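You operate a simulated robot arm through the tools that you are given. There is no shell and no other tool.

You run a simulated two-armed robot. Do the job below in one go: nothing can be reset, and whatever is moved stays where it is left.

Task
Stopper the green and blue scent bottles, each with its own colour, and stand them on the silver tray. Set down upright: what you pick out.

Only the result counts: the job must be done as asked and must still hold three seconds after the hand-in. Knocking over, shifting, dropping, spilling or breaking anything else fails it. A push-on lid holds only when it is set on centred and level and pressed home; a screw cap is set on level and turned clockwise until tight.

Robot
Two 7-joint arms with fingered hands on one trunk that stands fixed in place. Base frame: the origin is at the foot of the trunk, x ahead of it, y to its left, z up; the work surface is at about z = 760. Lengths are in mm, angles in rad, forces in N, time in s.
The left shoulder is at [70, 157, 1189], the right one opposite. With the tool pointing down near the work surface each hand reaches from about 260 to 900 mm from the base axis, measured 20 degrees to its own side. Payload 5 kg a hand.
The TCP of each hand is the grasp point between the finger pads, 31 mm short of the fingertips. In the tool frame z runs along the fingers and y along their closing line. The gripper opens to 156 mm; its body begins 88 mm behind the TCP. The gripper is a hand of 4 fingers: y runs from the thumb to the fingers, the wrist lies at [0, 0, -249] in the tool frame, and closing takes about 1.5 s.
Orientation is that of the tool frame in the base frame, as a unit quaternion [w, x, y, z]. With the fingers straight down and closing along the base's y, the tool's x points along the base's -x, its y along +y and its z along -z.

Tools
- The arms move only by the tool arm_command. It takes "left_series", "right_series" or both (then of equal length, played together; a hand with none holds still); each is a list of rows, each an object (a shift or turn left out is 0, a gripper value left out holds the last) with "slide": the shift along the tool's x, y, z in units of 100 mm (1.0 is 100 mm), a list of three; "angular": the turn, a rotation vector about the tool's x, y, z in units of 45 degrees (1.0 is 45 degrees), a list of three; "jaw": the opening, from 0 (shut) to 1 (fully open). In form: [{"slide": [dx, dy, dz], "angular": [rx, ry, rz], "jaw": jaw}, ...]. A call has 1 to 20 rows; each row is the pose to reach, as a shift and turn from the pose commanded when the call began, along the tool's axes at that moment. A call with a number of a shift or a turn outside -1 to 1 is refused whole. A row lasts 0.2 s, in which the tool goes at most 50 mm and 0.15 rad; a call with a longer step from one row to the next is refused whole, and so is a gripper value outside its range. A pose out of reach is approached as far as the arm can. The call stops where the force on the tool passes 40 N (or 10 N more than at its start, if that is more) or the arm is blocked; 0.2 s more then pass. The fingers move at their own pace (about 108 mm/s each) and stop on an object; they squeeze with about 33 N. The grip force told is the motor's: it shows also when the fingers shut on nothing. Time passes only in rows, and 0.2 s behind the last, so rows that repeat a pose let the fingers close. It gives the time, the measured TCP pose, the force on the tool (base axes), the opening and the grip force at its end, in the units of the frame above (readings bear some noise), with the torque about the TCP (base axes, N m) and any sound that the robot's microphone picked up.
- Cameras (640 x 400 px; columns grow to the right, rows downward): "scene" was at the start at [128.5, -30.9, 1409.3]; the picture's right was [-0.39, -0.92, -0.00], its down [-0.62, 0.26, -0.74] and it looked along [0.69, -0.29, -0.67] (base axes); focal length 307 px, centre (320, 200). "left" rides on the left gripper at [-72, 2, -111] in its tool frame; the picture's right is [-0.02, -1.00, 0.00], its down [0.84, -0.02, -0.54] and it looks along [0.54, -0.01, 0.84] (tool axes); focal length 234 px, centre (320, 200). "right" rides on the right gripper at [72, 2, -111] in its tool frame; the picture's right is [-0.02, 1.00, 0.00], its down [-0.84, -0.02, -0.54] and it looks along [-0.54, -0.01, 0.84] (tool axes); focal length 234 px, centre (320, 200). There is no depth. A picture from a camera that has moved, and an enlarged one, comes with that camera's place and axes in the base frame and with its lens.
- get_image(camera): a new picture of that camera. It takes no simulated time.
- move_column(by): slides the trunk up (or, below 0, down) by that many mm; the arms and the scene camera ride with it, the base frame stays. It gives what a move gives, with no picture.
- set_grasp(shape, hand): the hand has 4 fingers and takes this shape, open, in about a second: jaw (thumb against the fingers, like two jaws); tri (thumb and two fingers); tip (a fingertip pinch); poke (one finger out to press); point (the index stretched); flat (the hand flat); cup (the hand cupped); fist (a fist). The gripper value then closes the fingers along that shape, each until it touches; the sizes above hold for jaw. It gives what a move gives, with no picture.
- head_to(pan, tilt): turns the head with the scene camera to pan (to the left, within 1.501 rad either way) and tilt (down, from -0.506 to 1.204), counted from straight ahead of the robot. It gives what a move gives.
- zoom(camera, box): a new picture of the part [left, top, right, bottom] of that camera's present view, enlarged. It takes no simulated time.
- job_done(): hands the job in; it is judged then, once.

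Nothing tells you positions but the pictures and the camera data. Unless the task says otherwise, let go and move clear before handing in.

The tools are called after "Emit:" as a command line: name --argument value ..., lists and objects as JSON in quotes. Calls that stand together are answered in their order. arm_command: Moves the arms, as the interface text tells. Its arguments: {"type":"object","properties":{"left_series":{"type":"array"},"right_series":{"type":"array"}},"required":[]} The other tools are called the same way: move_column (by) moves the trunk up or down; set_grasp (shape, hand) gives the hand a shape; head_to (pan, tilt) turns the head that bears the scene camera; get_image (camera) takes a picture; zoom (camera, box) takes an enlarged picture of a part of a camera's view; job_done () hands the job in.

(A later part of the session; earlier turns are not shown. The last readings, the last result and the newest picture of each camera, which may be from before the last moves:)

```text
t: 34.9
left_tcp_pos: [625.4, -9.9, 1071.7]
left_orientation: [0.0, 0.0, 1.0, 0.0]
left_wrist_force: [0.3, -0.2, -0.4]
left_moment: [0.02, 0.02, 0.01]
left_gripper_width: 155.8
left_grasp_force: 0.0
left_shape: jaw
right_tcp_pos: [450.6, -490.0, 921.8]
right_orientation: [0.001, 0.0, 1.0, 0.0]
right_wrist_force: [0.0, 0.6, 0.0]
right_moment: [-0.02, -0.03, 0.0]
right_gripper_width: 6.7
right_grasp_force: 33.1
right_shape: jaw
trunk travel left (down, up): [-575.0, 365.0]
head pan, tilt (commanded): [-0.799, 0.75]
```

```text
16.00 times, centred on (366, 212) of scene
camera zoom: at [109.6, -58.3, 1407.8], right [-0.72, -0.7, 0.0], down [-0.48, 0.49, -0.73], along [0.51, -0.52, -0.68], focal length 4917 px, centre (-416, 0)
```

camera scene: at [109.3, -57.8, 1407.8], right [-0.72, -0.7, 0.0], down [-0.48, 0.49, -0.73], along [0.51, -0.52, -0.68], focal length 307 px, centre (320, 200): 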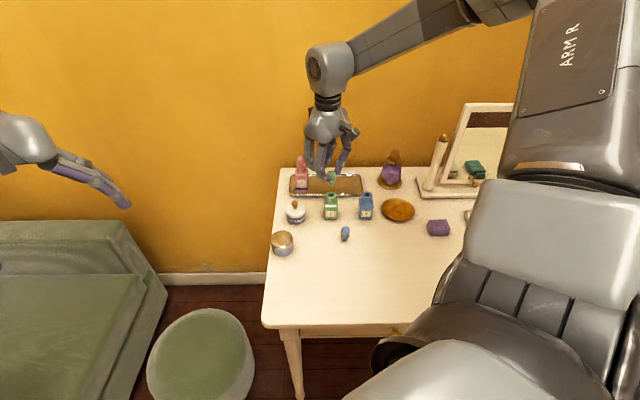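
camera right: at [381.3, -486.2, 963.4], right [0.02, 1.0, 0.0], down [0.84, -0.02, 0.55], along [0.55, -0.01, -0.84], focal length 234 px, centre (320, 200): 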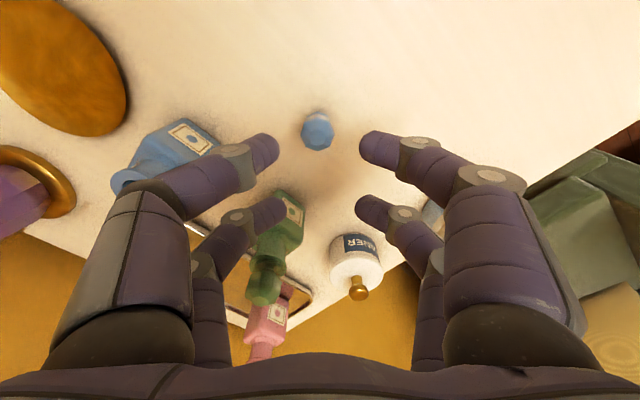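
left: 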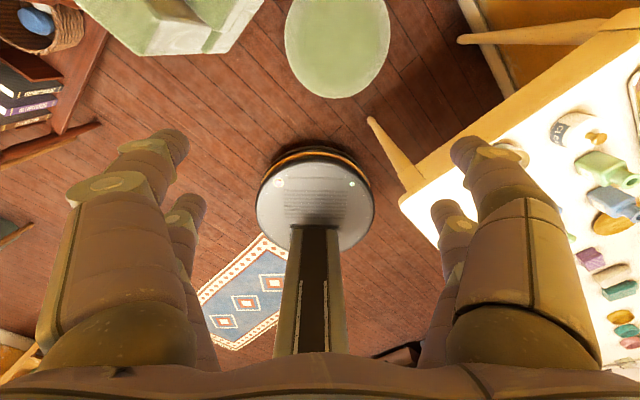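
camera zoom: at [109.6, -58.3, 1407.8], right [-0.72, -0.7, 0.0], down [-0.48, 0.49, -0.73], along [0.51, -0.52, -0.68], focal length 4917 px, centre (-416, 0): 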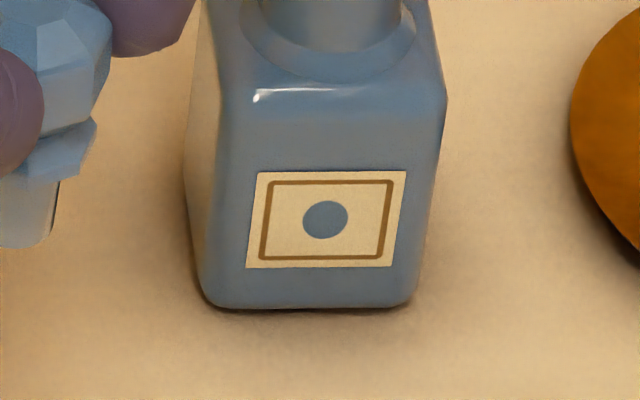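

The blue stopper hangs level as well. I'll carry it over the blue bottle, whose hole is near (453.5, -601), with clearance above the rim.

Emit:
arm_command --right_series '[{"slide": [0.0, 0.0, -0.1]}, {"slide": [-0.05, -0.25, -0.1]}, {"slide": [-0.1, -0.5, -0.1]}, {"slide": [-0.15, -0.75, -0.1]}, {"slide": [-0.19, -1.0, -0.1]}, {"slide": [-0.19, -1.0, -0.1]}]'

Emit:
arm_command --right_series '[{"slide": [0.0, -0.06, 0.0]}, {"slide": [0.0, -0.114, 0.0]}, {"slide": [0.0, -0.114, 0.0]}, {"slide": [0.0, -0.114, 0.0]}]'

Emit:
get_image --camera "right"

Emit:
zoom --camera "right" --box '[264, 100, 376, 170]'

Emit:
zoom --camera "scene" --box '[350, 167, 382, 187]'

Emit:
zoom --camera "scene" --box '[350, 184, 382, 204]'

```text
t: 36.3
left_tcp_pos: [624.9, -9.0, 1071.9]
left_orientation: [0.001, 0.0, 1.0, 0.0]
left_wrist_force: [0.3, -0.3, 0.1]
left_moment: [-0.01, 0.02, 0.0]
left_gripper_width: 156.0
left_grasp_force: 0.0
left_shape: jaw
right_tcp_pos: [470.3, -589.6, 932.5]
right_orientation: [0.002, 0.0, 1.0, -0.001]
right_wrist_force: [0.0, -0.6, 0.4]
right_moment: [-0.01, -0.07, 0.0]
right_gripper_width: 7.1
right_grasp_force: 32.6
right_shape: jaw
trunk travel left (down, up): [-575.0, 365.0]
head pan, tilt (commanded): [-0.799, 0.75]
```

```text
t: 37.3
left_tcp_pos: [624.4, -10.5, 1073.4]
left_orientation: [0.0, 0.0, 1.0, 0.0]
left_wrist_force: [-0.2, -0.1, 0.9]
left_moment: [-0.01, -0.01, -0.02]
left_gripper_width: 155.8
left_grasp_force: 0.1
left_shape: jaw
right_tcp_pos: [469.8, -600.9, 932.8]
right_orientation: [0.002, 0.0, 1.0, -0.001]
right_wrist_force: [0.1, 0.1, -0.3]
right_moment: [-0.01, -0.01, -0.07]
right_gripper_width: 6.7
right_grasp_force: 33.1
right_shape: jaw
trunk travel left (down, up): [-575.0, 365.0]
head pan, tilt (commanded): [-0.799, 0.75]
```

```text
taken
camera right: at [398.1, -599.8, 1041.7], right [0.02, 1.0, 0.0], down [0.84, -0.02, 0.55], along [0.55, -0.01, -0.84], focal length 234 px, centre (320, 200)
```

right: 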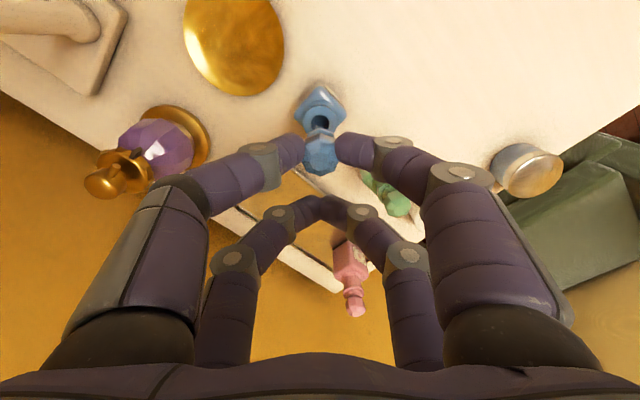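

```text
5.71 times, centred on (320, 135) of right
camera zoom: at [398.1, -599.8, 1041.7], right [0.02, 1.0, 0.0], down [0.84, -0.02, 0.55], along [0.55, -0.01, -0.84], focal length 1338 px, centre (320, 571)
```

zoom: 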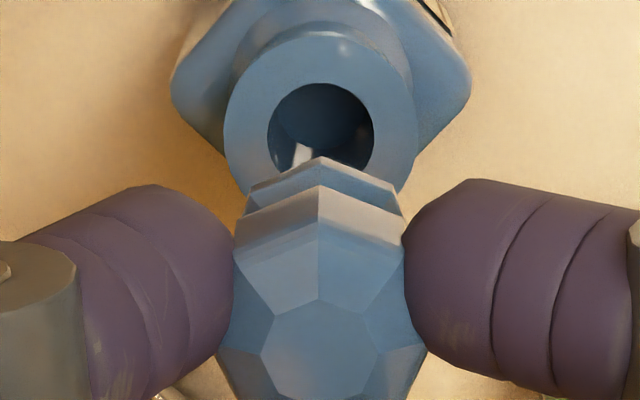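

```text
16.00 times, centred on (366, 177) of scene
camera zoom: at [109.2, -58.0, 1407.8], right [-0.72, -0.7, 0.0], down [-0.48, 0.49, -0.73], along [0.51, -0.52, -0.68], focal length 4917 px, centre (-416, 568)
```

zoom: 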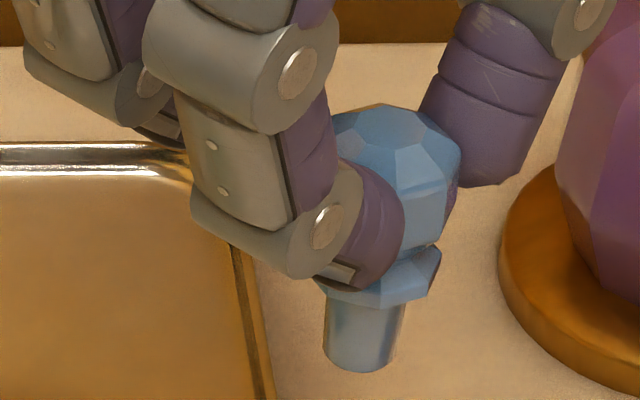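

```text
16.00 times, centred on (366, 194) of scene
camera zoom: at [109.2, -58.0, 1407.8], right [-0.72, -0.7, 0.0], down [-0.48, 0.49, -0.73], along [0.51, -0.52, -0.68], focal length 4917 px, centre (-416, 296)
```

zoom: 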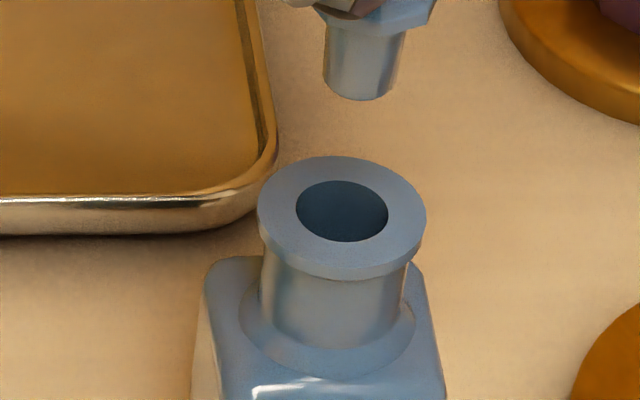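

The blue stopper hangs level and is within about 1 mm of the hole. I'll trim (-0.7, +0.15) mm, lower 20 mm and look again.

Emit:
arm_command --right_series '[{"slide": [0.007, 0.002, 0.0]}, {"slide": [0.007, 0.002, 0.1]}, {"slide": [0.007, 0.002, 0.2]}, {"slide": [0.007, 0.002, 0.2]}, {"slide": [0.007, 0.002, 0.2]}]'

Emit:
zoom --camera "right" --box '[264, 110, 376, 180]'

Emit:
zoom --camera "scene" --box '[350, 180, 382, 200]'

```text
t: 38.5
left_tcp_pos: [625.6, -9.7, 1070.8]
left_orientation: [0.0, -0.001, 1.0, 0.001]
left_wrist_force: [-0.7, 0.2, 0.6]
left_moment: [0.01, -0.02, 0.0]
left_gripper_width: 156.1
left_grasp_force: 0.1
left_shape: jaw
right_tcp_pos: [469.8, -600.9, 912.1]
right_orientation: [0.001, 0.0, 1.0, -0.001]
right_wrist_force: [-0.3, 0.1, -0.6]
right_moment: [0.01, 0.03, -0.03]
right_gripper_width: 6.9
right_grasp_force: 33.2
right_shape: jaw
trunk travel left (down, up): [-575.0, 365.0]
head pan, tilt (commanded): [-0.799, 0.75]
```

```text
5.71 times, centred on (320, 145) of right
camera zoom: at [397.9, -599.6, 1021.8], right [0.02, 1.0, 0.0], down [0.84, -0.02, 0.55], along [0.55, -0.01, -0.84], focal length 1338 px, centre (320, 514)
```

zoom: 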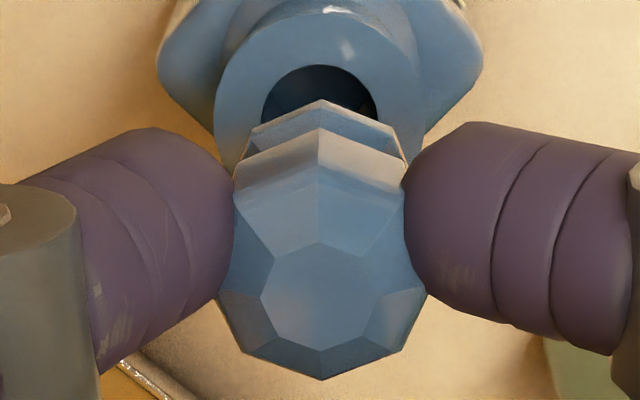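

```text
16.00 times, centred on (366, 190) of scene
camera zoom: at [109.4, -58.1, 1407.8], right [-0.72, -0.7, 0.0], down [-0.48, 0.49, -0.73], along [0.51, -0.52, -0.68], focal length 4917 px, centre (-416, 360)
```

zoom: 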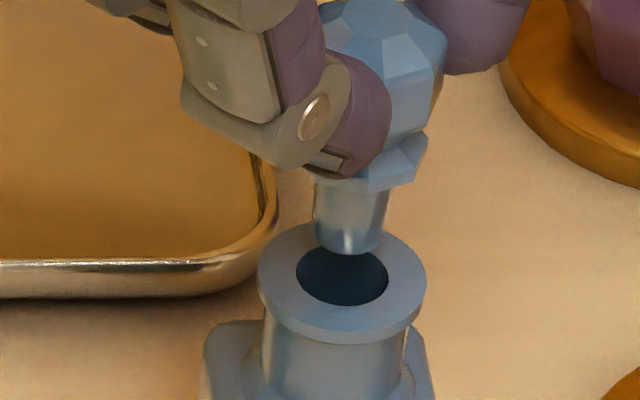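

The plug is aligned with the hole to within about 0.3 mm in both views. I'll lower it into the neck.

Emit:
arm_command --right_series '[{"slide": [0.0, 0.0, 0.04]}, {"slide": [0.0, 0.0, 0.08]}, {"slide": [0.0, 0.0, 0.12]}, {"slide": [0.0, 0.0, 0.16]}, {"slide": [0.0, 0.0, 0.16]}]'

Emit:
zoom --camera "scene" --box '[350, 180, 382, 200]'

```text
t: 39.7
left_tcp_pos: [624.6, -9.7, 1073.4]
left_orientation: [-0.001, 0.0, 1.0, 0.001]
left_wrist_force: [0.6, -0.6, -0.4]
left_moment: [0.01, -0.01, 0.04]
left_gripper_width: 155.7
left_grasp_force: 0.0
left_shape: jaw
right_tcp_pos: [469.1, -601.1, 897.2]
right_orientation: [0.002, 0.0, 1.0, -0.002]
right_wrist_force: [-0.8, 0.1, -0.8]
right_moment: [0.01, 0.0, -0.01]
right_gripper_width: 7.1
right_grasp_force: 33.0
right_shape: jaw
trunk travel left (down, up): [-575.0, 365.0]
head pan, tilt (commanded): [-0.799, 0.75]
```

```text
16.00 times, centred on (366, 190) of scene
camera zoom: at [109.2, -57.9, 1407.8], right [-0.72, -0.7, 0.0], down [-0.48, 0.49, -0.73], along [0.51, -0.52, -0.68], focal length 4917 px, centre (-416, 360)
```

zoom: 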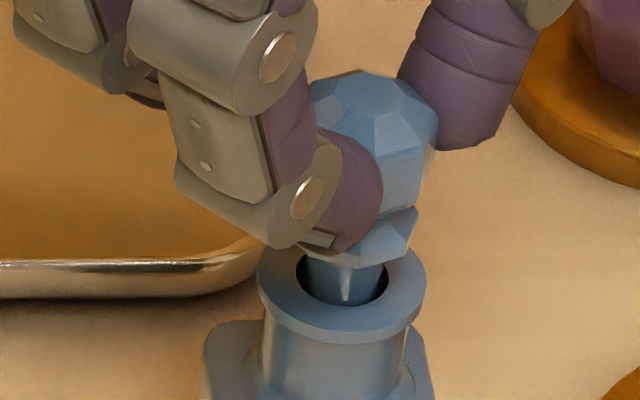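

The blue plug has entered the neck cleanly. I'll press it down to the seat.

Emit:
arm_command --right_series '[{"slide": [0.0, 0.0, 0.03]}, {"slide": [0.0, 0.0, 0.06]}, {"slide": [0.0, 0.0, 0.08]}, {"slide": [0.0, 0.0, 0.1]}, {"slide": [0.0, 0.0, 0.115]}, {"slide": [0.0, 0.0, 0.13]}, {"slide": [0.0, 0.0, 0.14]}, {"slide": [0.0, 0.0, 0.15]}, {"slide": [0.0, 0.0, 0.16]}, {"slide": [0.0, 0.0, 0.17]}, {"slide": [0.0, 0.0, 0.18]}, {"slide": [0.0, 0.0, 0.19]}, {"slide": [0.0, 0.0, 0.2]}, {"slide": [0.0, 0.0, 0.21]}, {"slide": [0.0, 0.0, 0.22]}]'

Emit:
zoom --camera "scene" --box '[350, 180, 382, 200]'

Emit:
zoom --camera "right" --box '[264, 110, 376, 180]'

```text
t: 42.8
left_tcp_pos: [622.9, -9.0, 1073.3]
left_orientation: [0.001, 0.0, 1.0, 0.0]
left_wrist_force: [-1.3, -1.0, -0.1]
left_moment: [0.02, 0.0, 0.0]
left_gripper_width: 155.8
left_grasp_force: 0.0
left_shape: jaw
right_tcp_pos: [471.3, -602.5, 880.2]
right_orientation: [0.005, 0.0, 1.0, -0.002]
right_wrist_force: [-6.4, 1.6, 26.5]
right_moment: [0.06, 0.67, -0.03]
right_gripper_width: 9.4
right_grasp_force: 33.0
right_shape: jaw
trunk travel left (down, up): [-575.0, 365.0]
head pan, tilt (commanded): [-0.799, 0.75]
stopped in row 15 (right hand): the force on the tool passed its limit at 41 N (the readings are from after the stop); the commanded pose is now the measured one
```

```text
16.00 times, centred on (366, 190) of scene
camera zoom: at [107.0, -55.9, 1407.9], right [-0.72, -0.7, 0.0], down [-0.47, 0.49, -0.73], along [0.51, -0.53, -0.68], focal length 4917 px, centre (-416, 360)
```

zoom: 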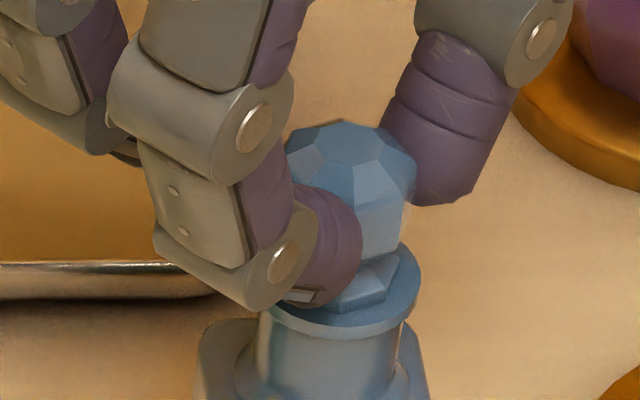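

```text
5.71 times, centred on (320, 145) of right
camera zoom: at [398.4, -599.1, 990.4], right [0.02, 1.0, -0.01], down [0.83, -0.02, 0.55], along [0.55, -0.02, -0.83], focal length 1338 px, centre (320, 514)
```

zoom: 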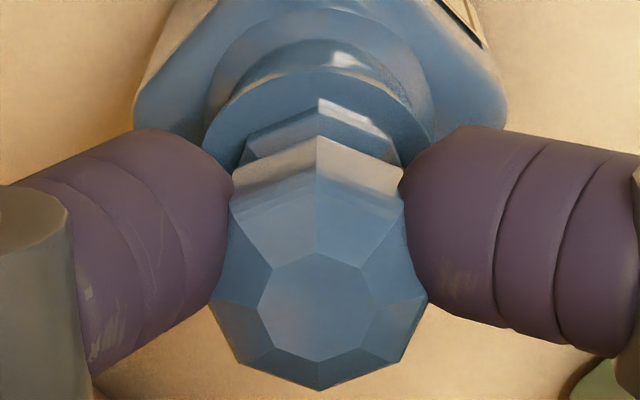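

The blue stopper has been pressed to about 41 N and its collar is on the rim. I'll open the fingers and check how it sits.

Emit:
arm_command --right_series '[{"slide": [0.0, 0.0, -0.01], "jaw": 0.1}, {"slide": [0.0, 0.0, -0.01], "jaw": 0.2}, {"slide": [0.0, 0.0, -0.01], "jaw": 0.3}, {"slide": [0.0, 0.0, -0.01], "jaw": 0.3}, {"slide": [0.0, 0.0, -0.01], "jaw": 0.3}]'

Emit:
zoom --camera "scene" --box '[350, 180, 382, 200]'

Emit:
zoom --camera "right" --box '[264, 110, 376, 180]'

Emit:
zoom --camera "scene" --box '[315, 180, 347, 200]'

```text
t: 44.0
left_tcp_pos: [625.5, -10.8, 1072.0]
left_orientation: [0.0, 0.0, 1.0, 0.0]
left_wrist_force: [-0.3, -0.1, 0.6]
left_moment: [0.02, 0.0, 0.02]
left_gripper_width: 155.8
left_grasp_force: 0.1
left_shape: jaw
right_tcp_pos: [471.6, -602.9, 877.7]
right_orientation: [0.004, -0.001, 1.0, -0.001]
right_wrist_force: [0.2, 0.5, 0.0]
right_moment: [0.01, -0.01, 0.03]
right_gripper_width: 46.4
right_grasp_force: 0.0
right_shape: jaw
trunk travel left (down, up): [-575.0, 365.0]
head pan, tilt (commanded): [-0.799, 0.75]
```

```text
16.00 times, centred on (366, 190) of scene
camera zoom: at [109.1, -57.9, 1407.8], right [-0.72, -0.7, 0.0], down [-0.48, 0.49, -0.73], along [0.51, -0.52, -0.68], focal length 4917 px, centre (-416, 360)
```

zoom: 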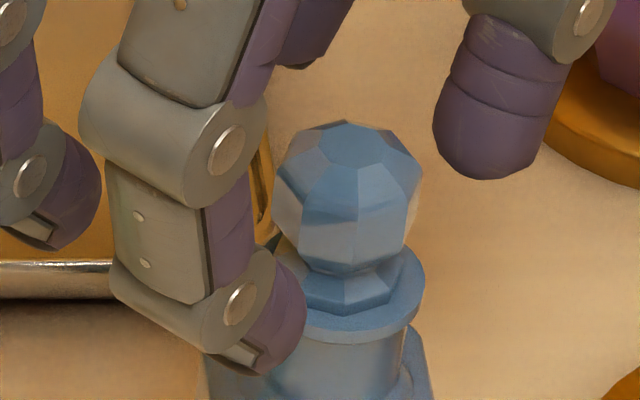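

```text
5.71 times, centred on (320, 145) of right
camera zoom: at [398.8, -600.2, 987.5], right [0.02, 1.0, 0.0], down [0.83, -0.02, 0.55], along [0.55, -0.02, -0.83], focal length 1338 px, centre (320, 514)
```

zoom: 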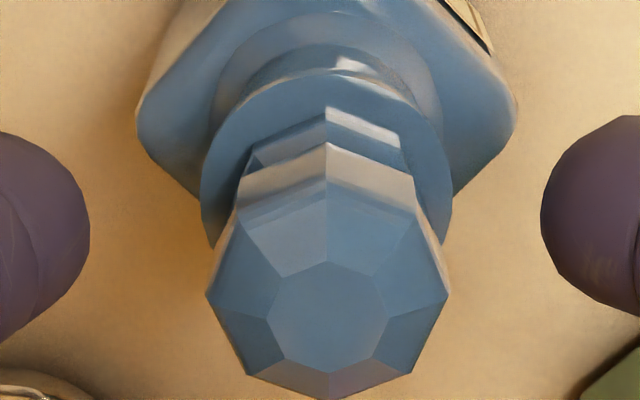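

```text
16.00 times, centred on (331, 190) of scene
camera zoom: at [109.1, -57.9, 1407.8], right [-0.72, -0.7, 0.0], down [-0.48, 0.49, -0.73], along [0.51, -0.52, -0.68], focal length 4917 px, centre (144, 360)
```

zoom: 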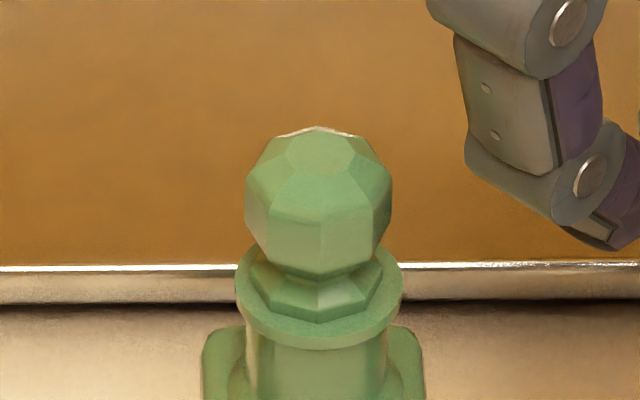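

Both stoppers are seated level and centred. Next I'll lift clear, trim out the small tilt the pressing left in the hand, and start turning the hand about 44° so the fingers line up with the bottle faces and the tray.

Emit:
arm_command --right_series '[{"slide": [0.0, 0.0, -0.2]}, {"slide": [0.0, 0.0, -0.5]}, {"slide": [0.0, 0.0, -0.8]}, {"slide": [0.0, 0.0, -1.0], "angular": [-0.003, 0.01, 0.0]}, {"slide": [0.0, 0.0, -1.0], "angular": [-0.003, 0.01, 0.0]}, {"slide": [0.0, 0.0, -1.0], "angular": [-0.003, 0.01, 0.0]}]'

Emit:
get_image --camera "scene"

Emit:
get_image --camera "right"

```text
t: 45.4
left_tcp_pos: [624.8, -10.0, 1072.8]
left_orientation: [0.0, 0.0, 1.0, 0.001]
left_wrist_force: [0.6, 0.2, 0.7]
left_moment: [0.02, 0.01, -0.01]
left_gripper_width: 155.8
left_grasp_force: 0.0
left_shape: jaw
right_tcp_pos: [469.3, -602.6, 978.2]
right_orientation: [0.0, 0.0, 1.0, 0.0]
right_wrist_force: [-0.3, 0.2, 0.5]
right_moment: [0.01, -0.01, 0.02]
right_gripper_width: 46.4
right_grasp_force: 0.0
right_shape: jaw
trunk travel left (down, up): [-575.0, 365.0]
head pan, tilt (commanded): [-0.799, 0.75]
```

```text
taken
camera scene: at [109.1, -57.9, 1407.8], right [-0.72, -0.7, 0.0], down [-0.48, 0.49, -0.73], along [0.51, -0.52, -0.68], focal length 307 px, centre (320, 200)
```

scene: 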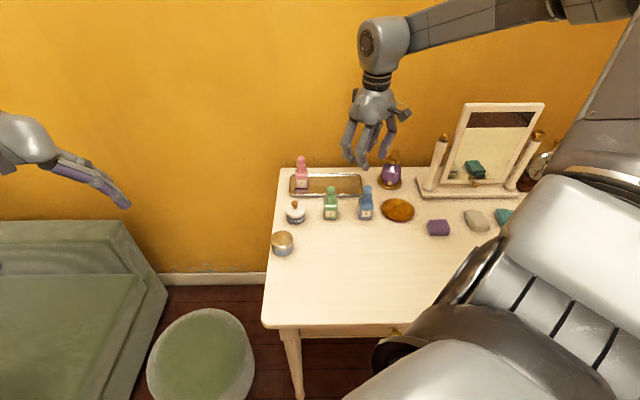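

```text
taken
camera right: at [398.5, -600.3, 1088.4], right [0.02, 1.0, 0.0], down [0.84, -0.02, 0.54], along [0.54, -0.01, -0.84], focal length 234 px, centre (320, 200)
```

right: 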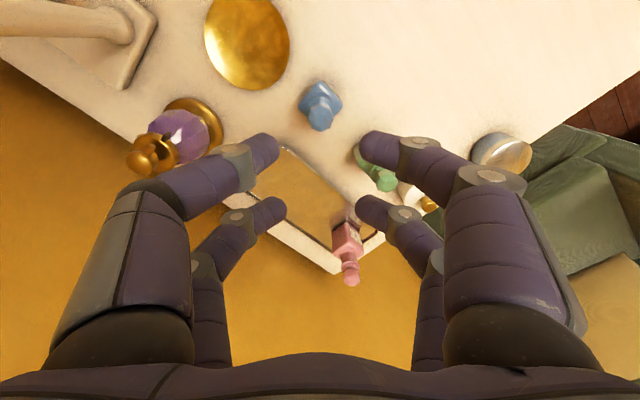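

The orientation is clean again. I'll yaw the hand here, high above the table.

Emit:
arm_command --right_series '[{"angular": [0, 0, -0.16], "jaw": 0.5}, {"angular": [0, 0, -0.33], "jaw": 0.5}, {"angular": [0, 0, -0.5], "jaw": 0.5}, {"angular": [0, 0, -0.67], "jaw": 0.5}, {"angular": [0, 0, -0.83], "jaw": 0.5}, {"angular": [0, 0, -0.981], "jaw": 0.5}, {"angular": [0, 0, -0.981], "jaw": 0.5}]'

Emit:
get_image --camera "right"

Emit:
get_image --camera "scene"

```text
t: 47.0
left_tcp_pos: [626.2, -10.2, 1072.1]
left_orientation: [0.0, 0.0, 1.0, 0.0]
left_wrist_force: [-0.1, -0.6, 0.3]
left_moment: [-0.03, -0.01, -0.02]
left_gripper_width: 156.0
left_grasp_force: 0.0
left_shape: jaw
right_tcp_pos: [470.5, -601.8, 977.5]
right_orientation: [0.0, -0.377, 0.926, 0.0]
right_wrist_force: [-0.2, 0.3, 0.5]
right_moment: [-0.02, -0.02, 0.02]
right_gripper_width: 77.3
right_grasp_force: 0.1
right_shape: jaw
trunk travel left (down, up): [-575.0, 365.0]
head pan, tilt (commanded): [-0.799, 0.75]
```

```text
taken
camera right: at [418.1, -650.9, 1088.3], right [-0.68, 0.73, 0.0], down [0.62, 0.57, 0.54], along [0.4, 0.37, -0.84], focal length 234 px, centre (320, 200)
```

right: 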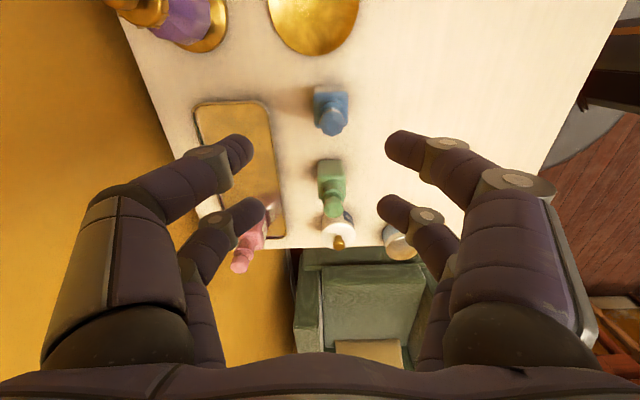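

```text
taken
camera scene: at [109.2, -57.9, 1407.8], right [-0.72, -0.7, 0.0], down [-0.48, 0.49, -0.73], along [0.51, -0.52, -0.68], focal length 307 px, centre (320, 200)
```

scene: 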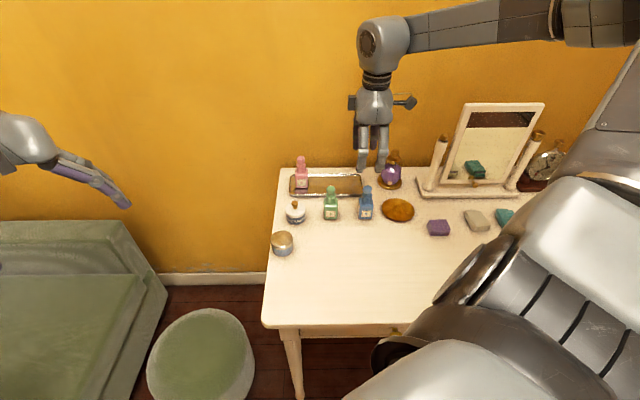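

The hand is yawed to match the bottles and tray. I'll move over the green bottle and check centring from above.

Emit:
arm_command --right_series '[{"slide": [-0.3, 0.05, 0.0]}, {"slide": [-0.6, 0.1, 0.0]}, {"slide": [-0.891, 0.143, 0.0]}, {"slide": [-0.891, 0.143, 0.0]}, {"slide": [-0.891, 0.143, 0.0]}]'

Emit:
get_image --camera "right"

Emit:
zoom --camera "scene" --box '[280, 120, 408, 200]'

```text
t: 48.2
left_tcp_pos: [625.4, -10.4, 1072.4]
left_orientation: [0.0, 0.0, 1.0, 0.0]
left_wrist_force: [-0.4, 0.5, -0.3]
left_moment: [-0.01, -0.01, -0.01]
left_gripper_width: 155.9
left_grasp_force: 0.0
left_shape: jaw
right_tcp_pos: [525.1, -529.7, 979.8]
right_orientation: [0.0, -0.374, 0.927, 0.0]
right_wrist_force: [0.5, -0.3, 0.2]
right_moment: [-0.01, -0.02, 0.01]
right_gripper_width: 77.3
right_grasp_force: 0.1
right_shape: jaw
trunk travel left (down, up): [-575.0, 365.0]
head pan, tilt (commanded): [-0.799, 0.75]
```

```text
taken
camera right: at [471.7, -578.3, 1089.5], right [-0.68, 0.73, 0.0], down [0.62, 0.57, 0.54], along [0.4, 0.37, -0.84], focal length 234 px, centre (320, 200)
```

right: 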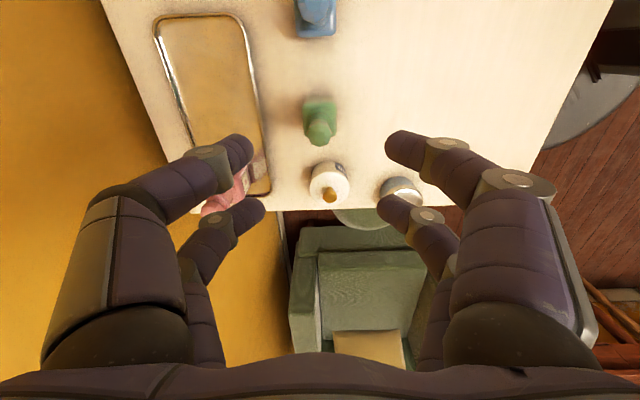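

```text
5.00 times, centred on (344, 160) of scene
camera zoom: at [109.3, -57.9, 1407.8], right [-0.72, -0.7, 0.0], down [-0.48, 0.49, -0.73], along [0.51, -0.52, -0.68], focal length 1537 px, centre (200, 400)
```

zoom: 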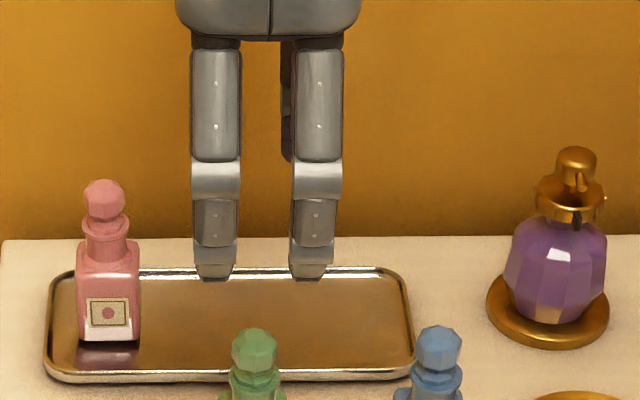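

The fingers straddle the green bottle's position well. I'll zoom in to check the centring before descending around it.

Emit:
zoom --camera "right" --box '[264, 85, 376, 155]'

Emit:
zoom --camera "scene" --box '[305, 160, 385, 210]'

```text
5.71 times, centred on (320, 120) of right
camera zoom: at [471.7, -578.3, 1089.5], right [-0.68, 0.73, 0.0], down [0.62, 0.57, 0.54], along [0.4, 0.37, -0.84], focal length 1338 px, centre (320, 657)
```

zoom: 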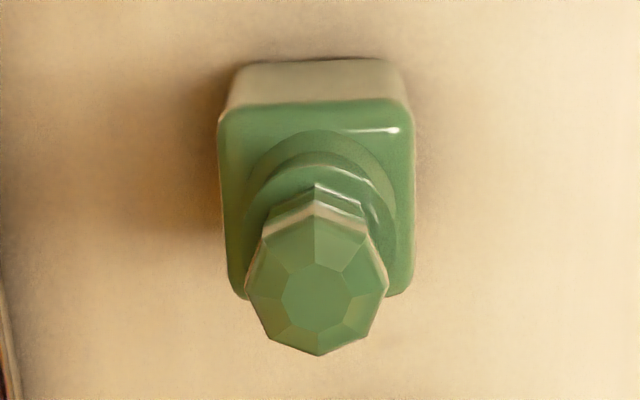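

```text
8.00 times, centred on (345, 185) of scene
camera zoom: at [109.3, -57.9, 1407.8], right [-0.72, -0.7, 0.0], down [-0.48, 0.49, -0.73], along [0.51, -0.52, -0.68], focal length 2459 px, centre (120, 320)
```

zoom: 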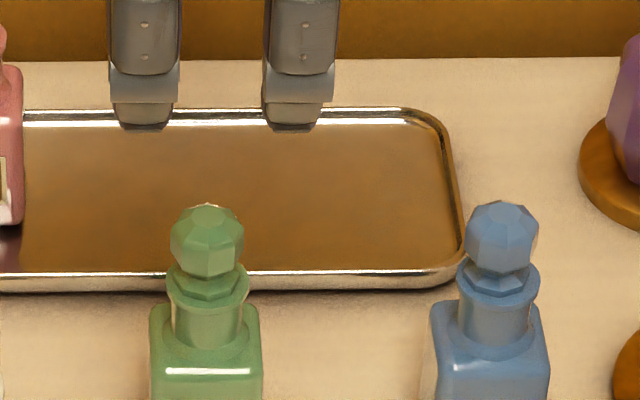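

The bottle is centred under the hand to within about 1.5 mm and squared to it. I'll descend around it in stages.

Emit:
arm_command --right_series '[{"slide": [0.01, 0.005, 0.3]}, {"slide": [0.01, 0.005, 0.6]}, {"slide": [0.01, 0.005, 0.85]}, {"slide": [0.01, 0.005, 1.0]}, {"slide": [0.01, 0.005, 1.0]}]'

Emit:
get_image --camera "right"

Emit:
zoom --camera "scene" --box '[295, 160, 391, 220]'

```text
t: 49.4
left_tcp_pos: [624.8, -10.1, 1072.5]
left_orientation: [0.0, 0.0, 1.0, 0.0]
left_wrist_force: [-0.4, 0.5, -0.9]
left_moment: [-0.03, 0.01, 0.0]
left_gripper_width: 155.8
left_grasp_force: 0.0
left_shape: jaw
right_tcp_pos: [522.5, -528.7, 877.7]
right_orientation: [-0.001, -0.375, 0.927, 0.0]
right_wrist_force: [0.2, -0.8, 0.3]
right_moment: [-0.01, -0.01, -0.01]
right_gripper_width: 77.2
right_grasp_force: 0.1
right_shape: jaw
trunk travel left (down, up): [-575.0, 365.0]
head pan, tilt (commanded): [-0.799, 0.75]
```

```text
taken
camera right: at [470.2, -578.9, 989.1], right [-0.68, 0.73, 0.0], down [0.62, 0.57, 0.54], along [0.4, 0.37, -0.84], focal length 234 px, centre (320, 200)
```

right: 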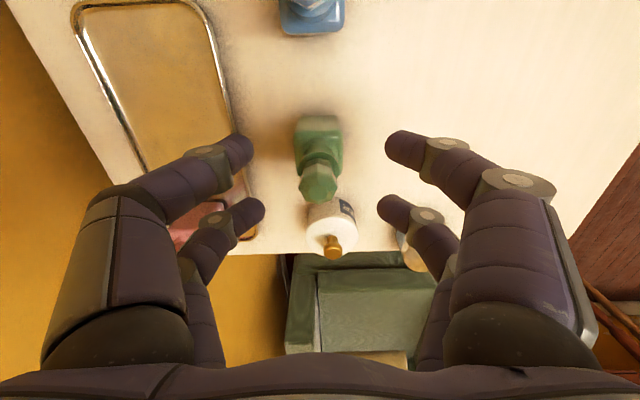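

```text
6.67 times, centred on (343, 190) of scene
camera zoom: at [109.0, -57.6, 1407.9], right [-0.72, -0.7, 0.0], down [-0.48, 0.49, -0.73], along [0.51, -0.52, -0.68], focal length 2049 px, centre (167, 267)
```

zoom: 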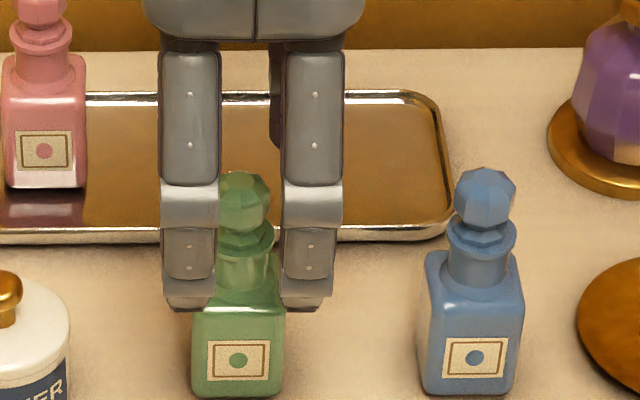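

The fingers line up on either side of the bottle. I'll continue down to body mid-height.

Emit:
arm_command --right_series '[{"slide": [-0.008, 0.0, 0.2], "jaw": 0.45}, {"slide": [-0.008, 0.0, 0.4], "jaw": 0.45}, {"slide": [-0.008, 0.0, 0.55], "jaw": 0.42}, {"slide": [-0.008, 0.0, 0.63], "jaw": 0.4}, {"slide": [-0.008, 0.0, 0.63], "jaw": 0.4}]'

Emit:
get_image --camera "right"

Emit:
zoom --camera "scene" --box '[295, 170, 391, 230]'

```text
t: 50.6
left_tcp_pos: [625.4, -10.0, 1073.2]
left_orientation: [-0.001, 0.0, 1.0, 0.0]
left_wrist_force: [0.3, 0.9, 0.8]
left_moment: [-0.01, -0.02, 0.03]
left_gripper_width: 155.6
left_grasp_force: 0.1
left_shape: jaw
right_tcp_pos: [523.9, -528.9, 814.6]
right_orientation: [0.0, -0.375, 0.927, 0.0]
right_wrist_force: [-0.2, 0.4, -0.5]
right_moment: [-0.02, 0.01, -0.04]
right_gripper_width: 62.9
right_grasp_force: 0.1
right_shape: jaw
trunk travel left (down, up): [-575.0, 365.0]
head pan, tilt (commanded): [-0.799, 0.75]
```

```text
taken
camera right: at [471.3, -578.2, 925.5], right [-0.68, 0.73, 0.0], down [0.62, 0.57, 0.54], along [0.4, 0.37, -0.84], focal length 234 px, centre (320, 200)
```

right: 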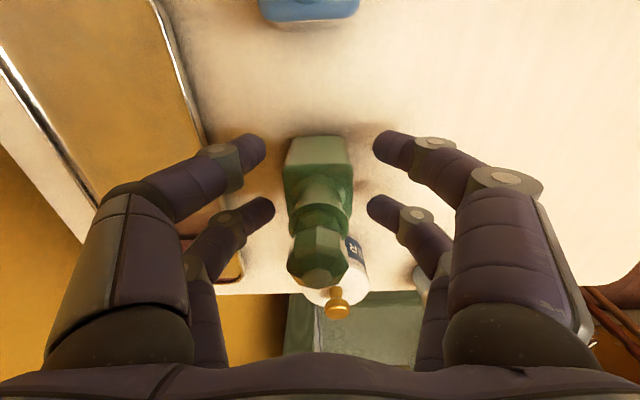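

```text
6.67 times, centred on (343, 200) of scene
camera zoom: at [109.0, -57.9, 1407.8], right [-0.72, -0.7, 0.0], down [-0.48, 0.49, -0.73], along [0.51, -0.52, -0.68], focal length 2049 px, centre (167, 200)
```

zoom: 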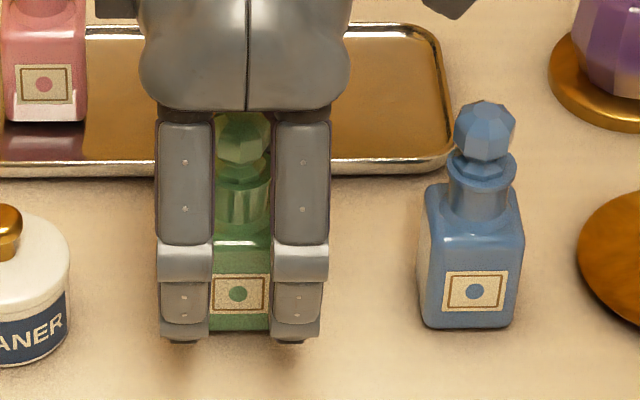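

The fingers are on both sides of the green body, centred. I'll close on it.

Emit:
arm_command --right_series '[{"jaw": 0.35}, {"jaw": 0.3}, {"jaw": 0.25}, {"jaw": 0.2}, {"jaw": 0.15}, {"jaw": 0.1}, {"jaw": 0.05}, {"jaw": 0.0}, {"jaw": 0.0}, {"jaw": 0.0}]'

Emit:
get_image --camera "right"

Emit:
zoom --camera "scene" --box '[295, 170, 391, 230]'

```text
t: 52.8
left_tcp_pos: [625.4, -10.1, 1071.7]
left_orientation: [0.0, 0.0, 1.0, 0.001]
left_wrist_force: [-0.9, 0.3, -0.1]
left_moment: [-0.01, 0.01, 0.02]
left_gripper_width: 155.9
left_grasp_force: 0.0
left_shape: jaw
right_tcp_pos: [524.2, -529.7, 815.6]
right_orientation: [0.0, -0.375, 0.927, 0.0]
right_wrist_force: [0.0, -0.3, 0.3]
right_moment: [-0.02, -0.01, 0.01]
right_gripper_width: 22.0
right_grasp_force: 33.0
right_shape: jaw
trunk travel left (down, up): [-575.0, 365.0]
head pan, tilt (commanded): [-0.799, 0.75]
```

```text
taken
camera right: at [471.6, -578.4, 925.2], right [-0.68, 0.73, 0.0], down [0.62, 0.57, 0.54], along [0.4, 0.37, -0.84], focal length 234 px, centre (320, 200)
```

right: 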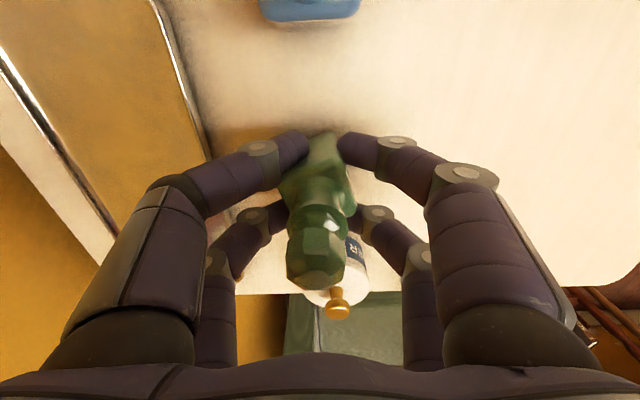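

```text
6.67 times, centred on (343, 200) of scene
camera zoom: at [109.5, -58.3, 1407.8], right [-0.72, -0.7, 0.0], down [-0.48, 0.49, -0.73], along [0.51, -0.52, -0.68], focal length 2049 px, centre (167, 200)
```

zoom: 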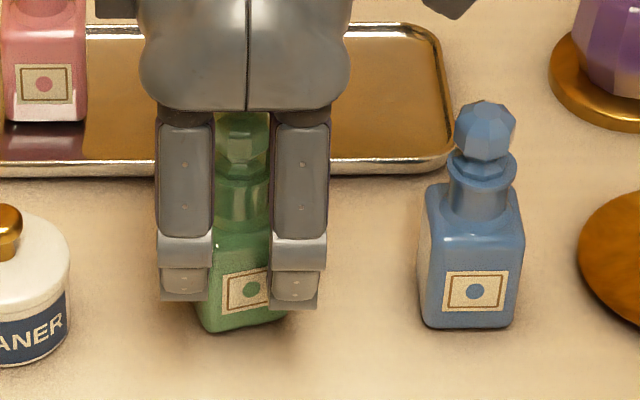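

The bottle turned a little about its vertical axis as the fingers closed. I'll look closely at how it is held.

Emit:
zoom --camera "scene" --box '[311, 185, 351, 222]'

Emit:
zoom --camera "right" --box '[240, 110, 400, 310]'

```text
10.81 times, centred on (331, 204) of scene
camera zoom: at [109.5, -58.3, 1407.8], right [-0.72, -0.7, 0.0], down [-0.48, 0.49, -0.73], along [0.51, -0.52, -0.68], focal length 3323 px, centre (201, 162)
```

zoom: 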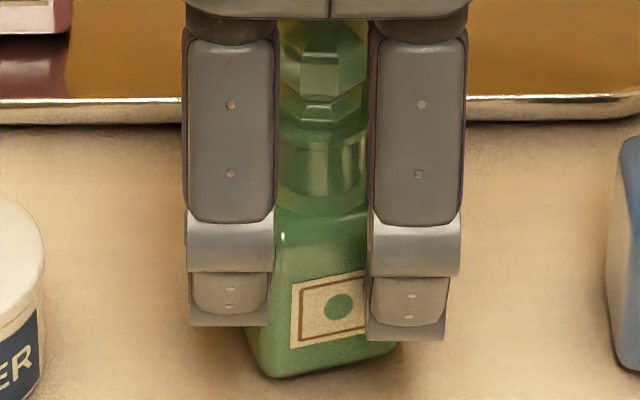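

```text
2.00 times, centred on (320, 210) of right
camera zoom: at [471.6, -578.4, 925.2], right [-0.68, 0.73, 0.0], down [0.62, 0.57, 0.54], along [0.4, 0.37, -0.84], focal length 468 px, centre (320, 180)
```

zoom: 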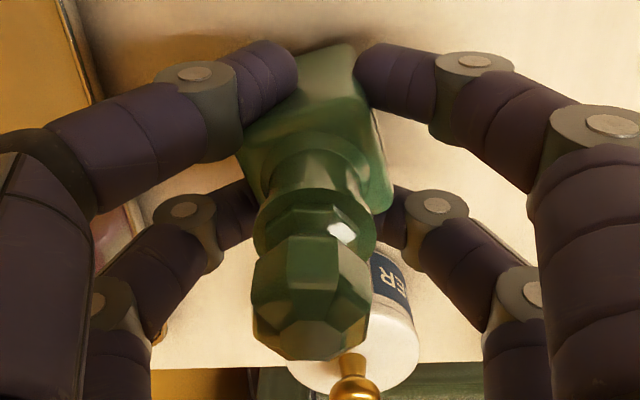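

The bottle is caged by all four fingers, yawed about 20° but still upright, which doesn't matter for standing it up. I'll test with a small lift.

Emit:
arm_command --right_series '[{"slide": [0, 0, -0.02]}, {"slide": [0, 0, -0.05]}, {"slide": [0, 0, -0.08]}, {"slide": [0, 0, -0.1]}, {"slide": [0, 0, -0.1]}, {"slide": [0, 0, -0.1]}]'

Emit:
zoom --camera "scene" --box '[311, 185, 351, 222]'

Emit:
zoom --camera "right" --box '[240, 110, 400, 310]'

```text
t: 54.2
left_tcp_pos: [626.3, -9.3, 1072.5]
left_orientation: [0.0, 0.0, 1.0, -0.001]
left_wrist_force: [-0.1, 0.2, 0.2]
left_moment: [0.01, -0.03, 0.02]
left_gripper_width: 155.9
left_grasp_force: 0.0
left_shape: jaw
right_tcp_pos: [523.7, -529.3, 825.3]
right_orientation: [0.0, -0.375, 0.927, 0.0]
right_wrist_force: [0.3, 0.4, -3.0]
right_moment: [-0.01, 0.01, 0.0]
right_gripper_width: 21.7
right_grasp_force: 32.4
right_shape: jaw
trunk travel left (down, up): [-575.0, 365.0]
head pan, tilt (commanded): [-0.799, 0.75]
```

```text
10.81 times, centred on (331, 204) of scene
camera zoom: at [109.5, -58.2, 1407.8], right [-0.72, -0.7, 0.0], down [-0.48, 0.49, -0.73], along [0.51, -0.52, -0.68], focal length 3323 px, centre (201, 162)
```

zoom: 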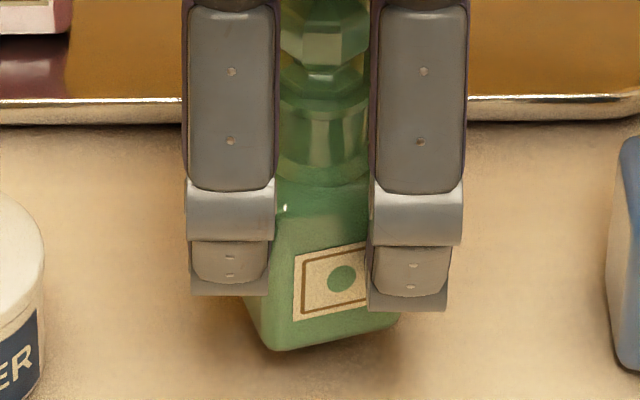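

```text
2.00 times, centred on (320, 210) of right
camera zoom: at [471.9, -578.7, 935.2], right [-0.68, 0.73, 0.0], down [0.62, 0.57, 0.54], along [0.4, 0.37, -0.84], focal length 468 px, centre (320, 180)
```

zoom: 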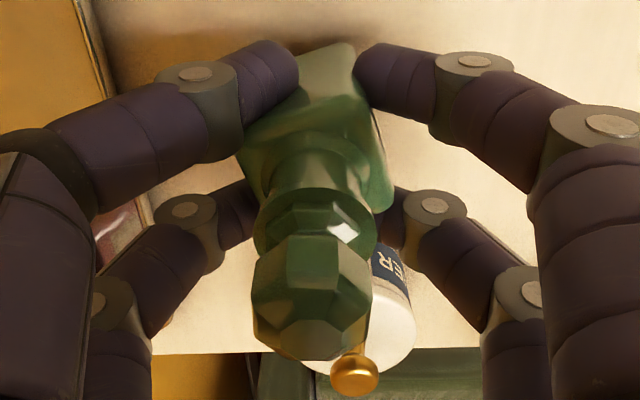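

The bottle is held steady and upright (about 3 N weight). I'll raise it over the tray rim height and carry it to the spot beside the pink bottle.

Emit:
arm_command --right_series '[{"slide": [0, 0, -0.2]}, {"slide": [0, 0, -0.4]}, {"slide": [-0.04, -0.2, -0.4]}, {"slide": [-0.08, -0.4, -0.4]}, {"slide": [-0.12, -0.6, -0.4]}, {"slide": [-0.16, -0.8, -0.4]}, {"slide": [-0.185, -0.95, -0.4]}, {"slide": [-0.185, -0.95, -0.4]}, {"slide": [-0.185, -0.95, -0.4]}]'

Emit:
get_image --camera "right"

Emit:
zoom --camera "scene" --box '[280, 140, 376, 200]'

Emit:
get_image --camera "scene"

```text
t: 56.2
left_tcp_pos: [625.4, -10.4, 1071.9]
left_orientation: [0.0, 0.0, 1.0, 0.0]
left_wrist_force: [0.5, -0.9, -0.4]
left_moment: [-0.01, 0.0, 0.02]
left_gripper_width: 155.7
left_grasp_force: 0.1
left_shape: jaw
right_tcp_pos: [603.0, -586.0, 864.5]
right_orientation: [-0.001, -0.375, 0.927, 0.0]
right_wrist_force: [-0.5, -0.7, -3.0]
right_moment: [0.0, 0.02, 0.01]
right_gripper_width: 21.5
right_grasp_force: 32.9
right_shape: jaw
trunk travel left (down, up): [-575.0, 365.0]
head pan, tilt (commanded): [-0.799, 0.75]
```

```text
taken
camera right: at [551.3, -634.6, 975.0], right [-0.68, 0.73, 0.0], down [0.62, 0.57, 0.54], along [0.4, 0.37, -0.84], focal length 234 px, centre (320, 200)
```

right: 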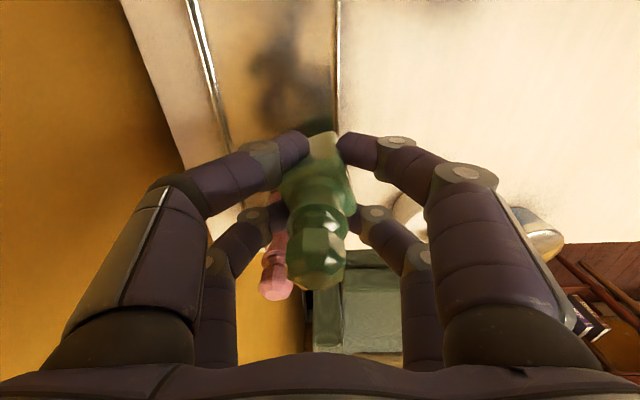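

```text
6.67 times, centred on (328, 170) of scene
camera zoom: at [109.7, -58.3, 1407.8], right [-0.72, -0.7, 0.0], down [-0.48, 0.49, -0.73], along [0.51, -0.52, -0.68], focal length 2049 px, centre (267, 400)
```

zoom: 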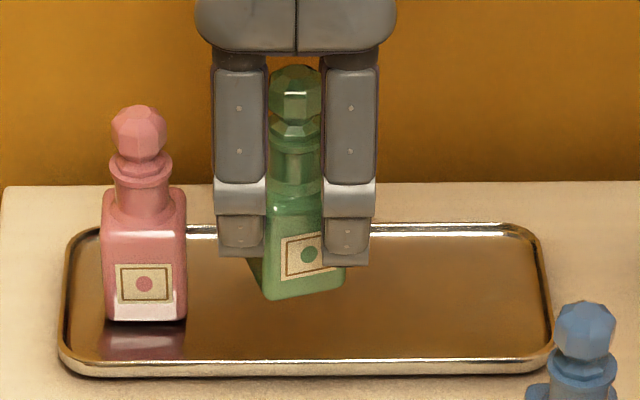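

```text
taken
camera scene: at [109.7, -58.3, 1407.8], right [-0.72, -0.7, 0.0], down [-0.48, 0.49, -0.73], along [0.51, -0.52, -0.68], focal length 307 px, centre (320, 200)
```

scene: 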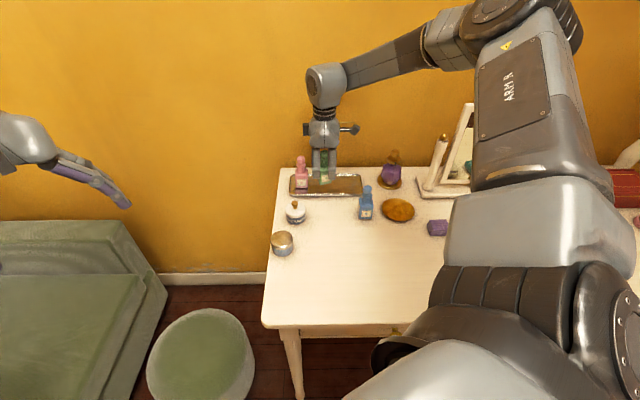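

The bottle is above the tray with clear space to the pink one. I'll move the remaining 41 mm back to the tray's centre line and lower most of the way.

Emit:
arm_command --right_series '[{"slide": [0, -0.2, 0]}, {"slide": [0, -0.408, 0]}, {"slide": [0, -0.408, 0]}, {"slide": [0, -0.408, 0.15]}, {"slide": [0, -0.408, 0.3]}, {"slide": [0, -0.408, 0.38]}, {"slide": [0, -0.408, 0.38]}]'

Emit:
get_image --camera "right"

Emit:
zoom --camera "scene" --box '[280, 140, 376, 200]'

```text
t: 57.8
left_tcp_pos: [626.4, -10.4, 1072.1]
left_orientation: [-0.001, -0.001, 1.0, -0.001]
left_wrist_force: [0.4, 0.3, -0.3]
left_moment: [-0.04, 0.01, 0.03]
left_gripper_width: 156.0
left_grasp_force: 0.0
left_shape: jaw
right_tcp_pos: [632.0, -614.4, 826.1]
right_orientation: [-0.001, -0.376, 0.927, 0.001]
right_wrist_force: [-0.5, 0.4, -3.0]
right_moment: [0.01, -0.03, 0.01]
right_gripper_width: 21.3
right_grasp_force: 33.6
right_shape: jaw
trunk travel left (down, up): [-575.0, 365.0]
head pan, tilt (commanded): [-0.799, 0.75]
```

```text
taken
camera right: at [579.9, -663.4, 936.3], right [-0.68, 0.73, 0.0], down [0.62, 0.57, 0.54], along [0.4, 0.37, -0.84], focal length 234 px, centre (320, 200)
```

right: 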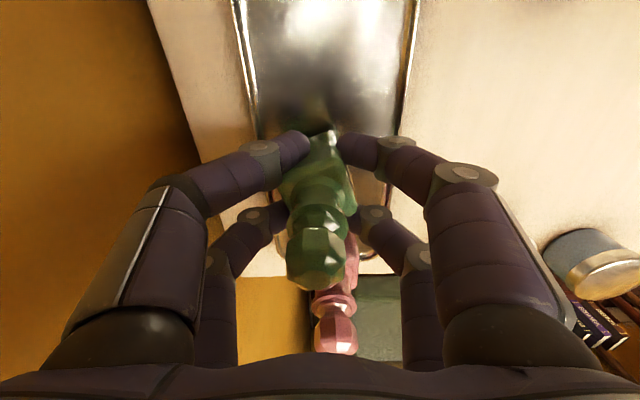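

```text
6.67 times, centred on (328, 170) of scene
camera zoom: at [109.7, -58.4, 1407.7], right [-0.72, -0.7, 0.0], down [-0.48, 0.49, -0.73], along [0.51, -0.52, -0.68], focal length 2049 px, centre (267, 400)
```

zoom: 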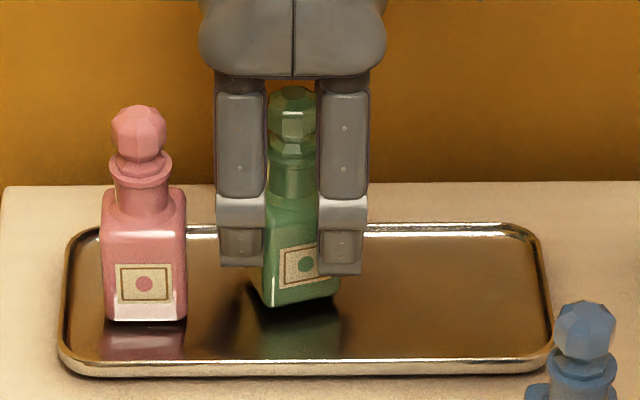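

The bottle is just above the tray floor on the tray's centre line. I'll lower in small steps to feel for contact.

Emit:
arm_command --right_series '[{"slide": [0, 0, 0.02]}, {"slide": [0, 0, 0.04]}, {"slide": [0, 0, 0.05]}, {"slide": [0, 0, 0.06]}, {"slide": [0, 0, 0.06]}]'

Emit:
zoom --camera "scene" --box '[305, 160, 353, 190]'

```text
t: 59.0
left_tcp_pos: [624.1, -9.1, 1072.3]
left_orientation: [0.0, -0.001, 1.0, -0.001]
left_wrist_force: [0.5, 0.1, 0.3]
left_moment: [0.0, 0.03, 0.0]
left_gripper_width: 156.2
left_grasp_force: 0.0
left_shape: jaw
right_tcp_pos: [632.0, -614.1, 821.1]
right_orientation: [0.0, -0.375, 0.927, -0.001]
right_wrist_force: [1.2, -2.6, 5.7]
right_moment: [-0.08, 0.07, 0.05]
right_gripper_width: 21.1
right_grasp_force: 33.0
right_shape: jaw
trunk travel left (down, up): [-575.0, 365.0]
head pan, tilt (commanded): [-0.799, 0.75]
```

```text
13.33 times, centred on (329, 175) of scene
camera zoom: at [108.7, -57.6, 1408.0], right [-0.72, -0.7, 0.0], down [-0.48, 0.49, -0.73], along [0.51, -0.52, -0.68], focal length 4098 px, centre (200, 533)
```

zoom: 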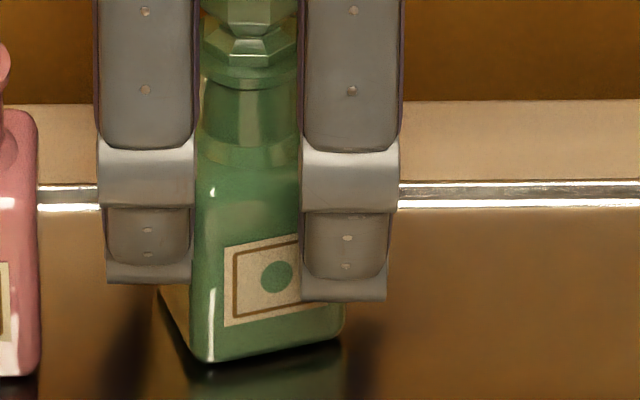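

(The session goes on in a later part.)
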